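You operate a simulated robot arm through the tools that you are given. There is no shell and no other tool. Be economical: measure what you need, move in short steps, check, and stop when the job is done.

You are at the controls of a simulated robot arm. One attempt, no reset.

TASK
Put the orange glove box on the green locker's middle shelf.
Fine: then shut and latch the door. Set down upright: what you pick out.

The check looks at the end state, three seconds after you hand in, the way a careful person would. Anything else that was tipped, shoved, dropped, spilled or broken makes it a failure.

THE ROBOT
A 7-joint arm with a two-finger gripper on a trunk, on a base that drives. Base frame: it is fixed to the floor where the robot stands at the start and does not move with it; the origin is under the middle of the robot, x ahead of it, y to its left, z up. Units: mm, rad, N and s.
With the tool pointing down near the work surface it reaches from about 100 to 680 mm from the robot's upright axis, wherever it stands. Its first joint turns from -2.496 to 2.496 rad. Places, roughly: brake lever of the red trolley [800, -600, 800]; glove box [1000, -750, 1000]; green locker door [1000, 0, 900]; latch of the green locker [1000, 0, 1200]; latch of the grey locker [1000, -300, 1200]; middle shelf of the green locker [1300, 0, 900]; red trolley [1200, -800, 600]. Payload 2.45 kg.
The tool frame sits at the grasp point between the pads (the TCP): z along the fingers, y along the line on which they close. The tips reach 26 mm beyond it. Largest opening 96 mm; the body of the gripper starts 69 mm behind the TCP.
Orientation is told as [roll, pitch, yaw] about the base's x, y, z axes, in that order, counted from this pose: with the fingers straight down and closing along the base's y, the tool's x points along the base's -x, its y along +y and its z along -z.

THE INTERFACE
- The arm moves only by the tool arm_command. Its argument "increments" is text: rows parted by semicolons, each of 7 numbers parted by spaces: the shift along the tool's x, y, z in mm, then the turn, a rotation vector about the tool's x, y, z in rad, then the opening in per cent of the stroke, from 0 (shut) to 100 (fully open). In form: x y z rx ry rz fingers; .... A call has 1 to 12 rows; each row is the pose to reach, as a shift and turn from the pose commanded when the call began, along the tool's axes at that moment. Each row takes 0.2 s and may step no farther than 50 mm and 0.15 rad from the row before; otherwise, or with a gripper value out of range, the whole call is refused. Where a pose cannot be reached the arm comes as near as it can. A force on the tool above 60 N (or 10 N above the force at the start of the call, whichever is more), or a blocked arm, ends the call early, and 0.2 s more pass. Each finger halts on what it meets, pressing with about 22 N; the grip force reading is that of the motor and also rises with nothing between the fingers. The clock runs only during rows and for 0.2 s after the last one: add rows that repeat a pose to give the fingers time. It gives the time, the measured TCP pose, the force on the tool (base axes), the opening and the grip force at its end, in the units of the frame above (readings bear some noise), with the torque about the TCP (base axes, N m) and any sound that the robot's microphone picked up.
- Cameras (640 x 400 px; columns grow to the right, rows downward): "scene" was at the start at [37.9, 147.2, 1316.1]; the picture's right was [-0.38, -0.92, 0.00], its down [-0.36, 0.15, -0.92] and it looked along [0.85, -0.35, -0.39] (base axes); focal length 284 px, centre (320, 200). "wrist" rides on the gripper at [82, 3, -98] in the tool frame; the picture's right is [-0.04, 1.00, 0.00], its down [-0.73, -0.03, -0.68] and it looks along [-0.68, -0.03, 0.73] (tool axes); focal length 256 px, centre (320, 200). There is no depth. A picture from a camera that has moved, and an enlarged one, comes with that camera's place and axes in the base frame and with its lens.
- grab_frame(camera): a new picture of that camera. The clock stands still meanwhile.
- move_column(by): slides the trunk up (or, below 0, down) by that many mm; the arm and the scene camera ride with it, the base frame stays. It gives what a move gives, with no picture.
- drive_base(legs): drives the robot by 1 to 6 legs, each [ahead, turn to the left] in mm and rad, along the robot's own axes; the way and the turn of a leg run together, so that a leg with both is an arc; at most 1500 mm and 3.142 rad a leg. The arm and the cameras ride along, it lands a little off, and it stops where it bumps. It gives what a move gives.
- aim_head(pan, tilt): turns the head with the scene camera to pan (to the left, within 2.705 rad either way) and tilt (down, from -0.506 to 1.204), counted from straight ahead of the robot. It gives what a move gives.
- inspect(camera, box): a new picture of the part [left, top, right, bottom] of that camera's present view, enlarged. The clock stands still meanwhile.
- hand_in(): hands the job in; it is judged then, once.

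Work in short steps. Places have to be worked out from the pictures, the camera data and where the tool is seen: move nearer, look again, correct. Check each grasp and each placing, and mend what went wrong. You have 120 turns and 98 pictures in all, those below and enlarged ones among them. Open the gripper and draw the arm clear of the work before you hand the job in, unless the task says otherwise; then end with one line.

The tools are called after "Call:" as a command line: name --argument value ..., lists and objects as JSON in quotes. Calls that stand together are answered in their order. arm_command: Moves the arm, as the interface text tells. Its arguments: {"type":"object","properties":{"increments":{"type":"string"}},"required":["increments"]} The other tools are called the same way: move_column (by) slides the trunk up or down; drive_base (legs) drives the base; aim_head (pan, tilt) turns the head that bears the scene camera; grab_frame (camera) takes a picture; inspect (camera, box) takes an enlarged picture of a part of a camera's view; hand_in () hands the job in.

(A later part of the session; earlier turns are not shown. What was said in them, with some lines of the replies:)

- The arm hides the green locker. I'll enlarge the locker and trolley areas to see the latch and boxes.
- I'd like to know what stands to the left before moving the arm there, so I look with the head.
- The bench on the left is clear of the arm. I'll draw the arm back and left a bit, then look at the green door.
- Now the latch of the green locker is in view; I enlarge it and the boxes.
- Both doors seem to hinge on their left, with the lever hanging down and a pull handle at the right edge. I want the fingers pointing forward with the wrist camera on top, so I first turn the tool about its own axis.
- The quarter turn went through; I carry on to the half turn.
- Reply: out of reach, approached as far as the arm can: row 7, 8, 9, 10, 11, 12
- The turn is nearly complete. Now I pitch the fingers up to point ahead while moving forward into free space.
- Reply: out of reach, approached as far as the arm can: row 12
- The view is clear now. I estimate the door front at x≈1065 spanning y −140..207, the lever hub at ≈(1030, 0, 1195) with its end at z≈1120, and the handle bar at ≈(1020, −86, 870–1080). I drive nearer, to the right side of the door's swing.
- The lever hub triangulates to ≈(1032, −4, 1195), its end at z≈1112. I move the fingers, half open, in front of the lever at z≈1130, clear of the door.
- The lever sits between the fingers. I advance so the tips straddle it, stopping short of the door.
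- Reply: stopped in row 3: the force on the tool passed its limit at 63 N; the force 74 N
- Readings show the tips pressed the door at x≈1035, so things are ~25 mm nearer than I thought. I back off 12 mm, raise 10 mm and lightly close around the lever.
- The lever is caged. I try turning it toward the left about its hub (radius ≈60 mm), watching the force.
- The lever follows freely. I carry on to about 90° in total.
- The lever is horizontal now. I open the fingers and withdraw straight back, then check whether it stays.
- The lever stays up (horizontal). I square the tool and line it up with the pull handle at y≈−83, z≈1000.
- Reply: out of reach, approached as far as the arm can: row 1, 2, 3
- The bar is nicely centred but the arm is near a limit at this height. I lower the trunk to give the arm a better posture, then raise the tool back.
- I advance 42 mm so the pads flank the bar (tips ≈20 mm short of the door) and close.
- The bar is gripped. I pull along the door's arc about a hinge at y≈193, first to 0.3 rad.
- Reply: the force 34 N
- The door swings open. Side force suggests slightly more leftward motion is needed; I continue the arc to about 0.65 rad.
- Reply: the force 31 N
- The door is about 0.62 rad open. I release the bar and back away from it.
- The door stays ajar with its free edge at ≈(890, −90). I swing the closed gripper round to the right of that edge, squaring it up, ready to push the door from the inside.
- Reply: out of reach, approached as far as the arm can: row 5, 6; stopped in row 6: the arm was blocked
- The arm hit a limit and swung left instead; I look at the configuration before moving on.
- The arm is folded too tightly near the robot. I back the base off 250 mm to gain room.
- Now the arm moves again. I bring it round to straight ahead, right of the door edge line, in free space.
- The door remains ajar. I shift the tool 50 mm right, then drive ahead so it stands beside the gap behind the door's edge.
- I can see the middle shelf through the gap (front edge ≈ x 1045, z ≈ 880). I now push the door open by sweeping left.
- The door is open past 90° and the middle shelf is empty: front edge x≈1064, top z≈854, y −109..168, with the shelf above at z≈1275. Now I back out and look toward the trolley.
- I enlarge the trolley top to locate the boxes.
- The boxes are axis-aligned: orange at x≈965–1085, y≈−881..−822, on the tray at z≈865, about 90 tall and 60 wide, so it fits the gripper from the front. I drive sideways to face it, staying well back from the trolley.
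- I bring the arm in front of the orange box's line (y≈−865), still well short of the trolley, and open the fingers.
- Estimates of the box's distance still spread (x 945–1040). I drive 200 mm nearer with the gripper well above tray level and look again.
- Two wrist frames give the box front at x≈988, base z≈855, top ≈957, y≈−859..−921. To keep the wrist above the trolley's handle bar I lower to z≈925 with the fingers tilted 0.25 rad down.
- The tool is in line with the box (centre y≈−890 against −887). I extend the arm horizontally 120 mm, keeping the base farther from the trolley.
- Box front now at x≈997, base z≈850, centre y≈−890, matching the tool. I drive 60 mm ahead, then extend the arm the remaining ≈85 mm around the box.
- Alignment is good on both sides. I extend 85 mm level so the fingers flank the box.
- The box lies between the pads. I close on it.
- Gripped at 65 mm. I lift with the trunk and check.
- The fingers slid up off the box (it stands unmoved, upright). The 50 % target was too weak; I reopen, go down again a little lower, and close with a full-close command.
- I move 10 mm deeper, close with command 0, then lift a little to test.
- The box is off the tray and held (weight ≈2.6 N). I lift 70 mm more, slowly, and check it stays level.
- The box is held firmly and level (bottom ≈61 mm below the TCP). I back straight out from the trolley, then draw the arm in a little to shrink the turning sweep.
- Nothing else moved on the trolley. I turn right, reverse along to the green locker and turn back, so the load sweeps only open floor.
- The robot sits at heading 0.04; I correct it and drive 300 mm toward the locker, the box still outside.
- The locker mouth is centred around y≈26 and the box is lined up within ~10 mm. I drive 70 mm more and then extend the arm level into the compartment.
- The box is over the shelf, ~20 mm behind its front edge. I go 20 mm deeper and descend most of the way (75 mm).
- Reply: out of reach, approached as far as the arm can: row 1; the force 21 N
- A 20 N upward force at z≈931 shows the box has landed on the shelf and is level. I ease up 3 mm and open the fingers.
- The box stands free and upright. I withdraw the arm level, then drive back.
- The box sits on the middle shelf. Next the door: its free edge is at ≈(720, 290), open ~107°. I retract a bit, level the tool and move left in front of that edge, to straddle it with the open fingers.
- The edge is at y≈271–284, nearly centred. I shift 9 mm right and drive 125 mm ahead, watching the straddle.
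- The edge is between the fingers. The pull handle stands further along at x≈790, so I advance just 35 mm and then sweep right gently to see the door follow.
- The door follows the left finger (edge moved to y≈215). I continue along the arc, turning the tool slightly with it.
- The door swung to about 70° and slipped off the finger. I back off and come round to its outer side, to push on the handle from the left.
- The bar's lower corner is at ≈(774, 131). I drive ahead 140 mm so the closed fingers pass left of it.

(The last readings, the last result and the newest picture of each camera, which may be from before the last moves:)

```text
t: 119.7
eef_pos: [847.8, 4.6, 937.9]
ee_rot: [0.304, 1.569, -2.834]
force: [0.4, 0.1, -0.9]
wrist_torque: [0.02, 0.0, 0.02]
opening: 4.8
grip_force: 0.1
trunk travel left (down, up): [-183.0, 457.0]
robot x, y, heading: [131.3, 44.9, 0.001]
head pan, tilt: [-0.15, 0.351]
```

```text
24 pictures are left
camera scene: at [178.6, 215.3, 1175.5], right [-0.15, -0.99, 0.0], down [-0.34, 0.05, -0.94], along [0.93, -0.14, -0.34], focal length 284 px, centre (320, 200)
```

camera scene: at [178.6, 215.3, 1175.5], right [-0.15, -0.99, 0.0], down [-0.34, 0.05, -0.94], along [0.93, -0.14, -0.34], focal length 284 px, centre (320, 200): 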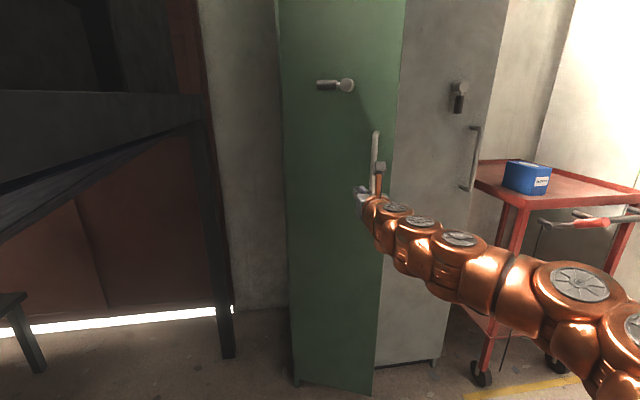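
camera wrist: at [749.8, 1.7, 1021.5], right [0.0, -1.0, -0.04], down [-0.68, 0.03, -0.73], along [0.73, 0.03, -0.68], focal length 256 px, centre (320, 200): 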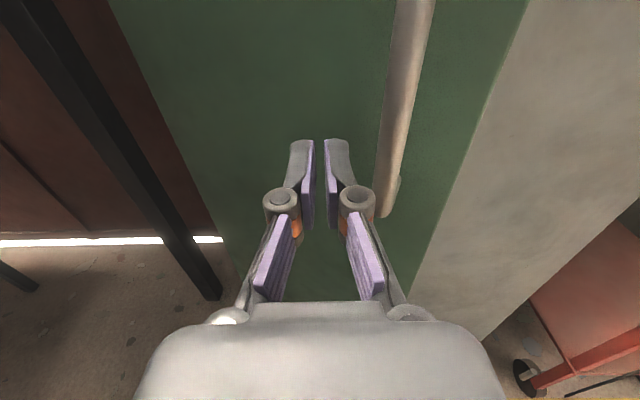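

The door is now ~25° open. I drive 90 mm ahead so the fingertips push its face, then check.

Call:
drive_base --legs '[[90, 0]]'

Call:
grab_frame --camera "wrist"

```text
t: 120.8
eef_pos: [936.4, 5.3, 938.0]
ee_rot: [0.339, 1.566, -2.794]
force: [0.5, 0.4, 0.9]
wrist_torque: [0.03, 0.01, 0.01]
opening: 5.0
grip_force: 0.1
trunk travel left (down, up): [-183.0, 457.0]
robot x, y, heading: [221.0, 48.3, -0.001]
head pan, tilt: [-0.15, 0.351]
```

```text
23 pictures are left
camera wrist: at [838.7, 2.9, 1021.1], right [0.01, -1.0, -0.04], down [-0.68, 0.02, -0.73], along [0.73, 0.03, -0.68], focal length 256 px, centre (320, 200)
```

wrist: 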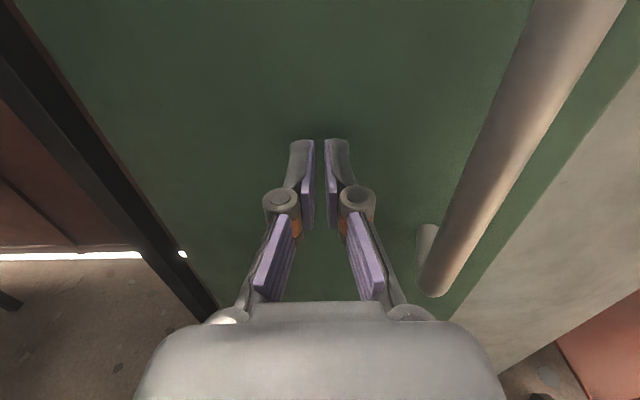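

The fingertips are nearly on the face. I push forward in small steps until the door seats.

Call:
arm_command --increments "0 0 15 0 0 0 5; 0 0 30 0 0 0 5; 0 0 45 0 0 0 5; 0 2 55 0 0 0 5; 0 4 62 0 0 0 5; 0 6 68 0 0 0 5; 0 8 74 0 0 0 5; 0 10 78 0 0 0 5"

Call:
grab_frame --camera "scene"

Call:
grab_frame --camera "wrist"

```text
t: 122.4
eef_pos: [1004.1, -1.2, 938.3]
ee_rot: [-0.503, 1.566, 2.644]
force: [-25.9, -4.5, -1.3]
wrist_torque: [0.11, -0.24, -0.15]
opening: 6.2
grip_force: 17.2
trunk travel left (down, up): [-183.0, 457.0]
robot x, y, heading: [224.5, 44.9, -0.003]
head pan, tilt: [-0.15, 0.351]
stopped in row 7: the force on the tool passed its limit at 78 N (the readings are from after the stop); the commanded pose is now the measured one
```

```text
22 pictures are left
camera scene: at [265.4, 214.8, 1175.7], right [-0.15, -0.99, 0.0], down [-0.34, 0.05, -0.94], along [0.93, -0.14, -0.34], focal length 284 px, centre (320, 200)
```

scene: 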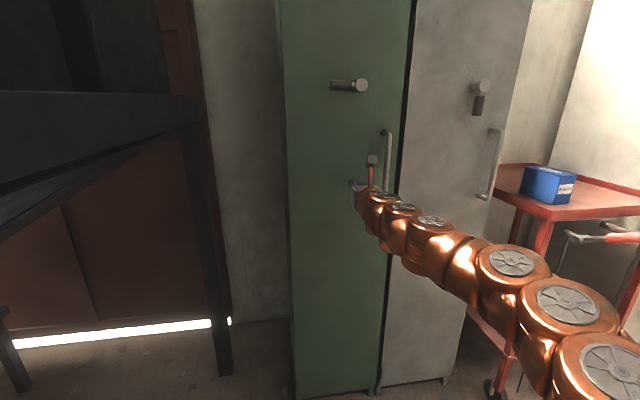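

```text
21 pictures are left
camera wrist: at [907.5, -4.7, 1021.0], right [0.0, -1.0, -0.04], down [-0.68, 0.03, -0.73], along [0.73, 0.03, -0.68], focal length 256 px, centre (320, 200)
```

wrist: 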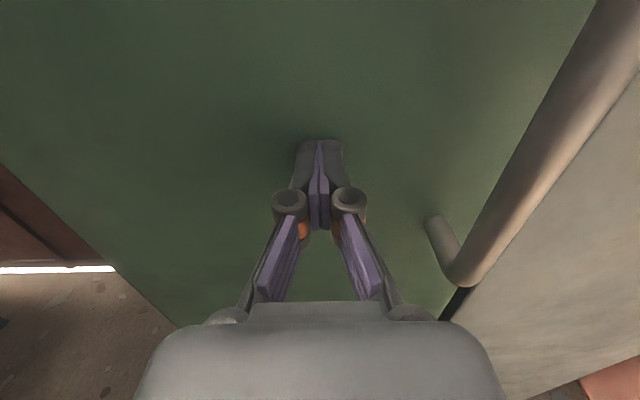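

The door is flush (tips at x≈1030). I back off, raise the trunk, and bring the half-open gripper, turned 90°, in front of the horizontal lever.

Call:
arm_command --increments "0 0 -25 0 0 0 5; 0 0 -50 0 0 0 10; 0 0 -75 0 0 0 20"

Call:
move_column --by 160

Call:
arm_command --increments "9 -5.4 0 0 0 0.14 45; 18 -10.8 0 0 0 0.28 45; 27 -16.2 0 0 0 0.42 45; 36 -21.6 0 0 0 0.56 45; 45 -27 0 0 0 0.70 45; 54 -32.4 0 0 0 0.84 45; 63 -37.8 0 0 0 0.98 45; 72 -43.2 0 0 0 1.12 45; 81 -48.6 0 0 0 1.26 45; 90 -54 0 0 0 1.40 45; 99 -60 0 0 0 1.54 45"

Call:
grab_frame --camera "wrist"

Call:
grab_frame --camera "scene"

```text
t: 123.2
eef_pos: [930.8, -0.0, 935.7]
ee_rot: [-0.208, 1.563, 2.941]
force: [0.7, -0.5, -0.5]
wrist_torque: [-0.01, -0.01, -0.03]
opening: 19.3
grip_force: 0.1
trunk travel left (down, up): [-183.0, 457.0]
robot x, y, heading: [225.0, 46.0, -0.001]
head pan, tilt: [-0.15, 0.351]
```

```text
t: 125.0
eef_pos: [931.2, -0.8, 1097.6]
ee_rot: [-0.231, 1.564, 2.917]
force: [-0.6, -0.1, 0.7]
wrist_torque: [-0.03, 0.0, 0.01]
opening: 19.3
grip_force: 0.0
trunk travel left (down, up): [-343.0, 297.0]
robot x, y, heading: [220.2, 48.5, -0.004]
head pan, tilt: [-0.15, 0.351]
```

```text
t: 127.4
eef_pos: [930.5, 59.5, 1197.1]
ee_rot: [-1.563, 0.028, 1.578]
force: [-0.2, 0.3, 0.0]
wrist_torque: [0.04, 0.01, 0.04]
opening: 43.3
grip_force: 0.1
trunk travel left (down, up): [-343.0, 297.0]
robot x, y, heading: [223.4, 47.1, -0.002]
head pan, tilt: [-0.15, 0.351]
```

```text
20 pictures are left
camera wrist: at [833.5, -22.6, 1196.7], right [-0.01, 0.01, -1.0], down [-0.68, 0.73, 0.01], along [0.73, 0.68, 0.0], focal length 256 px, centre (320, 200)
```

wrist: 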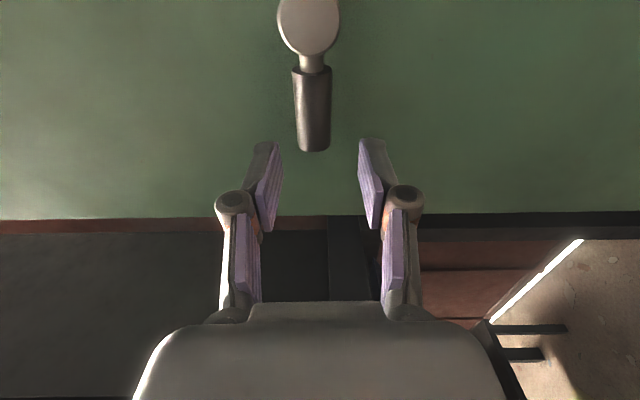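

```text
19 pictures are left
camera scene: at [266.9, 215.0, 1335.5], right [-0.15, -0.99, 0.0], down [-0.34, 0.05, -0.94], along [0.93, -0.14, -0.34], focal length 284 px, centre (320, 200)
```

scene: 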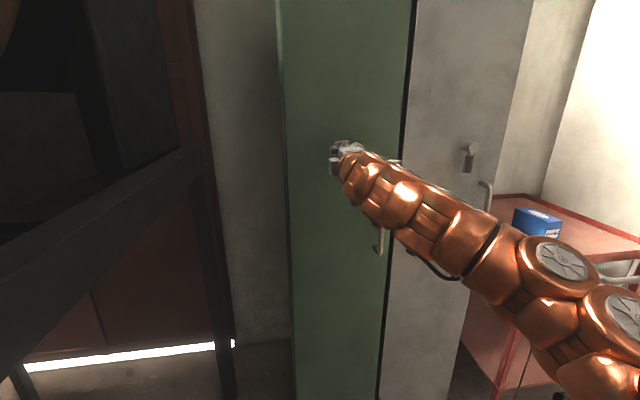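

The lever lies centred between the fingers as before. I advance 70 mm and close lightly round it.

Call:
arm_command --increments "0 0 25 0 0 0 45; 0 0 50 0 0 0 45; 0 0 69 0 0 0 45; 0 0 69 0 0 0 38; 0 0 69 0 0 0 32; 0 0 69 0 0 0 32"

Call:
grab_frame --camera "wrist"

```text
t: 128.8
eef_pos: [998.8, 60.8, 1196.1]
ee_rot: [-1.564, 0.029, 1.58]
force: [0.1, -0.5, 1.4]
wrist_torque: [0.01, 0.02, -0.01]
opening: 31.5
grip_force: 0.6
trunk travel left (down, up): [-343.0, 297.0]
robot x, y, heading: [224.6, 47.7, -0.003]
head pan, tilt: [-0.15, 0.351]
```

```text
18 pictures are left
camera wrist: at [902.3, -21.0, 1196.0], right [-0.01, 0.01, -1.0], down [-0.68, 0.73, 0.01], along [0.73, 0.68, 0.0], focal length 256 px, centre (320, 200)
```

wrist: 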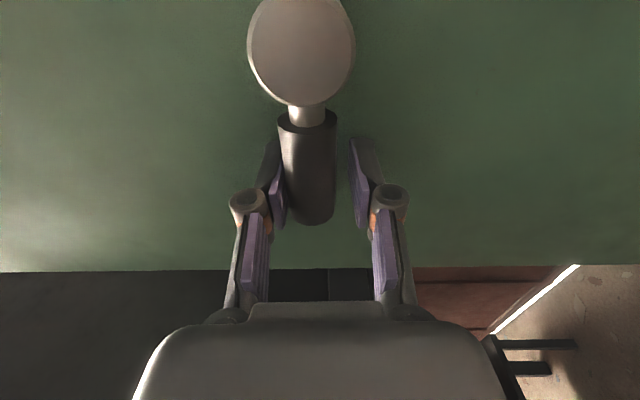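

Caged again. I turn the lever back down through 90° about its hub.

Call:
arm_command --increments "0.5 7.8 0 0 0 -0.13 32; 2 15.4 0 0 0 -0.26 32; 4.5 22.8 0 0 0 -0.39 32; 7.9 29.8 0 0 0 -0.52 32; 12.2 36.3 0 0 0 -0.65 32; 17.3 42.2 0 0 0 -0.78 32; 23.2 47.3 0 0 0 -0.91 32; 29.6 51.7 0 0 0 -1.04 32; 36.6 55.2 0 0 0 -1.17 32; 44 57.8 0 0 0 -1.30 32; 51.5 59.4 0 0 0 -1.43 32; 58.5 60 0 0 0 -1.55 32"

Call:
grab_frame --camera "wrist"

```text
t: 131.4
eef_pos: [1000.2, -0.5, 1139.6]
ee_rot: [1.009, 1.56, -2.123]
force: [-0.6, 1.2, -1.1]
wrist_torque: [-0.01, 0.03, -0.01]
opening: 30.8
grip_force: 0.2
trunk travel left (down, up): [-343.0, 297.0]
robot x, y, heading: [222.9, 46.7, 0.002]
head pan, tilt: [-0.15, 0.351]
```

```text
17 pictures are left
camera wrist: at [902.6, -3.9, 1222.4], right [0.01, -1.0, -0.03], down [-0.68, 0.02, -0.73], along [0.73, 0.03, -0.68], focal length 256 px, centre (320, 200)
```

wrist: 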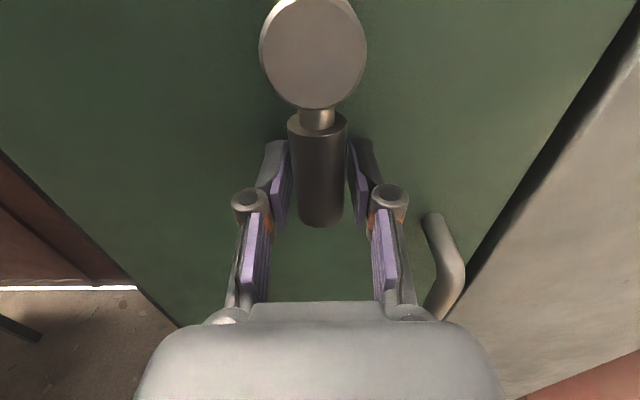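

The lever hangs as at the start. I nudge it 6 mm past to take up slack, return, then withdraw and move to the pull handle to test the latch.

Call:
arm_command --increments "0 4 0 0 0 0 32; 0 7 0 0 0 0 32; 0 0 0 0 0 0 32; 0 0 0 0 0 0 50; 0 0 -25 0 0 0 60; 0 0 -60 0 0 0 90; -40 30 -60 0 0 0 100; -80 60 -60 0 0 0 100; -90 82 -60 0 0 0 100; -90 82 -60 0 0 0 100"

Call:
grab_frame --camera "wrist"

Call:
grab_frame --camera "scene"

```text
t: 133.6
eef_pos: [938.8, -82.7, 1047.7]
ee_rot: [0.806, 1.561, -2.325]
force: [0.6, 0.1, 0.3]
wrist_torque: [0.02, -0.03, -0.04]
opening: 95.8
grip_force: 0.1
trunk travel left (down, up): [-343.0, 297.0]
robot x, y, heading: [220.0, 47.3, 0.001]
head pan, tilt: [-0.15, 0.351]
```

```text
16 pictures are left
camera wrist: at [841.3, -86.3, 1131.3], right [0.01, -1.0, -0.03], down [-0.68, 0.02, -0.73], along [0.73, 0.03, -0.68], focal length 256 px, centre (320, 200)
```

wrist: 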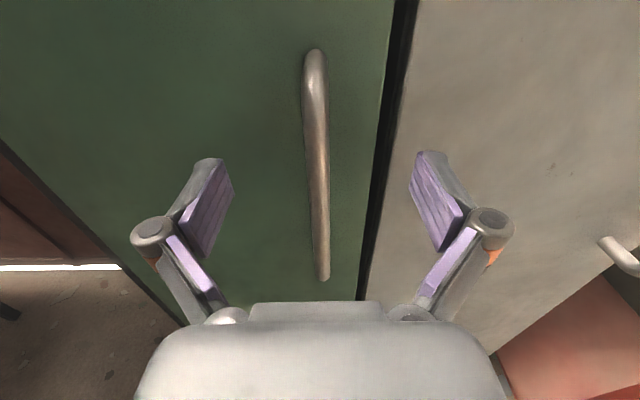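

```text
15 pictures are left
camera scene: at [266.9, 215.0, 1335.5], right [-0.15, -0.99, 0.0], down [-0.34, 0.05, -0.94], along [0.93, -0.14, -0.34], focal length 284 px, centre (320, 200)
```

scene: 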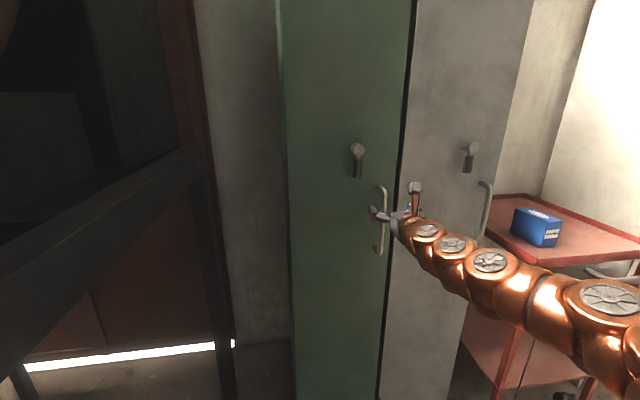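

Lever vertical, door looks flush. I grip the bar and pull gently to test the latch.

Call:
arm_command --increments "-20 0 25 0 0 0 100; -20 0 50 0 0 0 100; -20 0 50 0 0 0 60; -20 0 50 0 0 0 30; -20 0 50 0 0 0 5; -20 0 50 0 0 0 5; -20 0 50 0 0 0 5; -20 0 50 0 0 0 5; -20 0 46 0 0 0 5; -20 0 41 0 0 0 5; -20 0 36 0 0 0 5; -20 0 36 0 0 0 5"

Call:
grab_frame --camera "wrist"

```text
t: 136.2
eef_pos: [976.2, -82.9, 1027.5]
ee_rot: [0.775, 1.558, -2.357]
force: [1.2, 18.1, -4.3]
wrist_torque: [0.15, 0.11, 0.14]
opening: 16.8
grip_force: 8.8
trunk travel left (down, up): [-343.0, 297.0]
robot x, y, heading: [217.9, 46.0, -0.002]
head pan, tilt: [-0.15, 0.351]
```

```text
14 pictures are left
camera wrist: at [879.2, -84.7, 1111.0], right [0.01, -1.0, -0.03], down [-0.69, 0.02, -0.73], along [0.73, 0.03, -0.69], focal length 256 px, centre (320, 200)
```

wrist: 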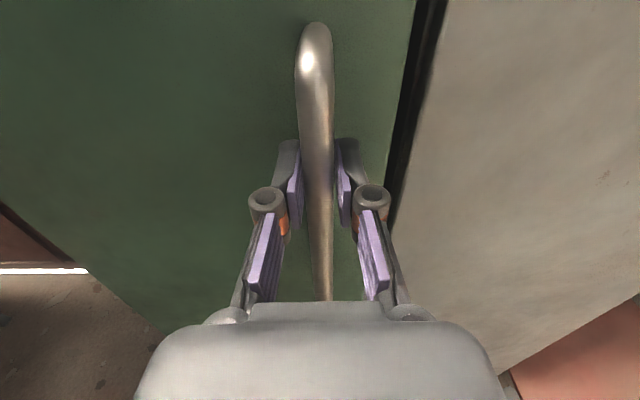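

Inconclusive; I look at the door's edge closely.

Call:
inspect --camera "scene" --box '[340, 80, 500, 200]'

Call:
arm_command --increments "0 0 0 0 0 0 2; 0 0 -5 0 0 0 2; 0 0 -10 0 0 0 2; 0 0 -15 0 0 0 2"

Call:
inspect --camera "scene" --box '[340, 80, 500, 200]'

```text
3.33 times, centred on (420, 140) of scene
camera zoom: at [267.0, 216.4, 1335.2], right [-0.15, -0.99, 0.0], down [-0.34, 0.05, -0.94], along [0.93, -0.14, -0.34], focal length 948 px, centre (-13, 400)
```

zoom: 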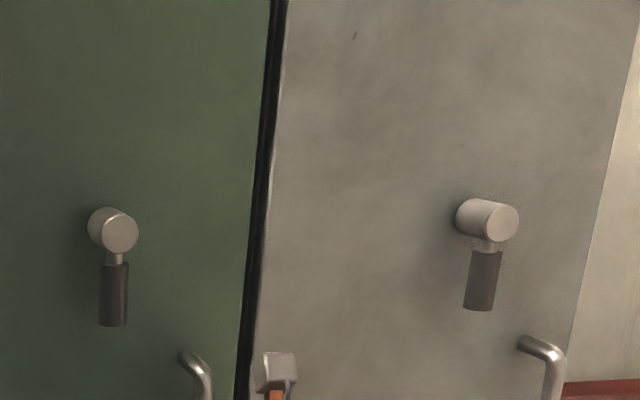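

```text
t: 137.2
eef_pos: [962.3, -81.7, 1027.9]
ee_rot: [0.845, 1.557, -2.284]
force: [8.4, 18.1, 0.4]
wrist_torque: [0.3, -0.16, 0.35]
opening: 16.2
grip_force: 13.9
trunk travel left (down, up): [-343.0, 297.0]
robot x, y, heading: [221.0, 47.3, -0.001]
head pan, tilt: [-0.15, 0.351]
```

```text
3.33 times, centred on (420, 140) of scene
camera zoom: at [267.4, 216.7, 1335.3], right [-0.15, -0.99, 0.0], down [-0.34, 0.05, -0.94], along [0.93, -0.14, -0.34], focal length 948 px, centre (-13, 400)
```

zoom: 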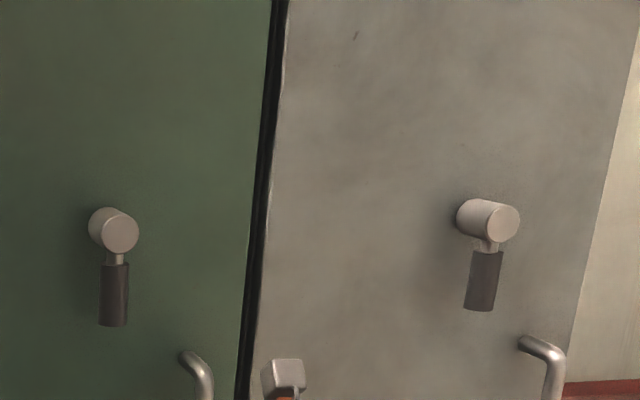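

The hand slid 14 mm back along the bar under an 8 N pull while the door stayed put: it is latched. I open, draw the arm clear and take a last look.

Call:
arm_command --increments "0 0 0 0 0 0 30; 0 0 0 0 0 0 60; 0 0 -20 0 0 0 90; 0 0 -60 0 0 0 100; 0 0 -100 0 0 0 100"

Call:
drive_base --legs '[[-250, 0]]'

Call:
aim_head --pan -0.3 --tilt 0.35

Call:
grab_frame --camera "scene"

Call:
inspect --camera "scene" --box '[230, 80, 430, 220]'

```text
t: 138.4
eef_pos: [861.7, -83.0, 1027.9]
ee_rot: [0.868, 1.56, -2.268]
force: [0.5, 0.3, 0.0]
wrist_torque: [0.0, -0.01, 0.01]
opening: 95.9
grip_force: 0.1
trunk travel left (down, up): [-343.0, 297.0]
robot x, y, heading: [222.3, 49.3, 0.002]
head pan, tilt: [-0.15, 0.351]
```

```text
t: 140.2
eef_pos: [612.1, -79.5, 1027.3]
ee_rot: [0.846, 1.56, -2.284]
force: [0.5, -0.2, 0.0]
wrist_torque: [-0.03, 0.0, 0.0]
opening: 95.8
grip_force: 0.0
trunk travel left (down, up): [-343.0, 297.0]
robot x, y, heading: [-29.3, 47.9, -0.002]
head pan, tilt: [-0.15, 0.351]
```

```text
t: 140.9
eef_pos: [611.3, -79.6, 1027.2]
ee_rot: [0.854, 1.559, -2.274]
force: [-1.2, 0.5, -0.1]
wrist_torque: [0.02, -0.01, 0.0]
opening: 96.0
grip_force: 0.0
trunk travel left (down, up): [-343.0, 297.0]
robot x, y, heading: [-30.1, 45.8, 0.002]
head pan, tilt: [-0.3, 0.351]
```

```text
11 pictures are left
camera scene: at [13.1, 201.6, 1335.5], right [-0.29, -0.96, 0.0], down [-0.33, 0.1, -0.94], along [0.9, -0.28, -0.34], focal length 284 px, centre (320, 200)
```

scene: 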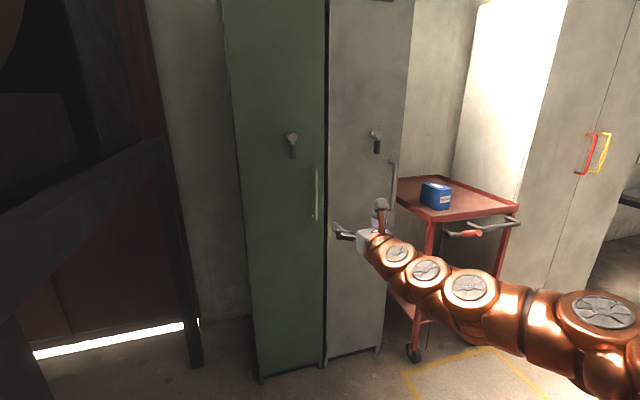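

```text
2.86 times, centred on (330, 150) of scene
camera zoom: at [13.1, 201.6, 1335.5], right [-0.29, -0.96, 0.0], down [-0.33, 0.1, -0.94], along [0.9, -0.28, -0.34], focal length 813 px, centre (291, 343)
```

zoom: 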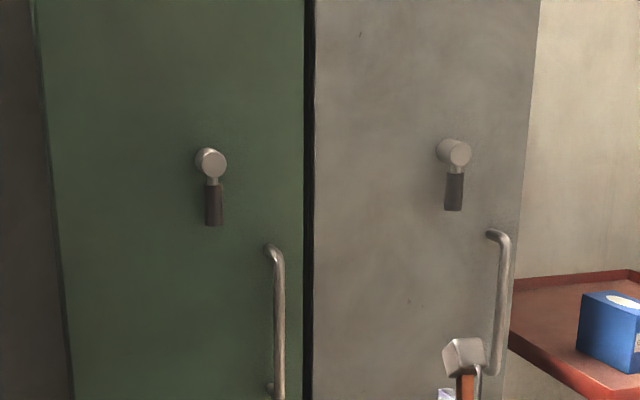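

The green door is shut and flush with its lever down. The blue box and trolley are undisturbed, and the gripper is open and clear, so I hand in.

Call:
hand_in

```text
The job is handed in.
```

The orange glove box stands upright on the green locker's middle shelf; the door is shut and latched (it held against a gentle pull), and the job is handed in.
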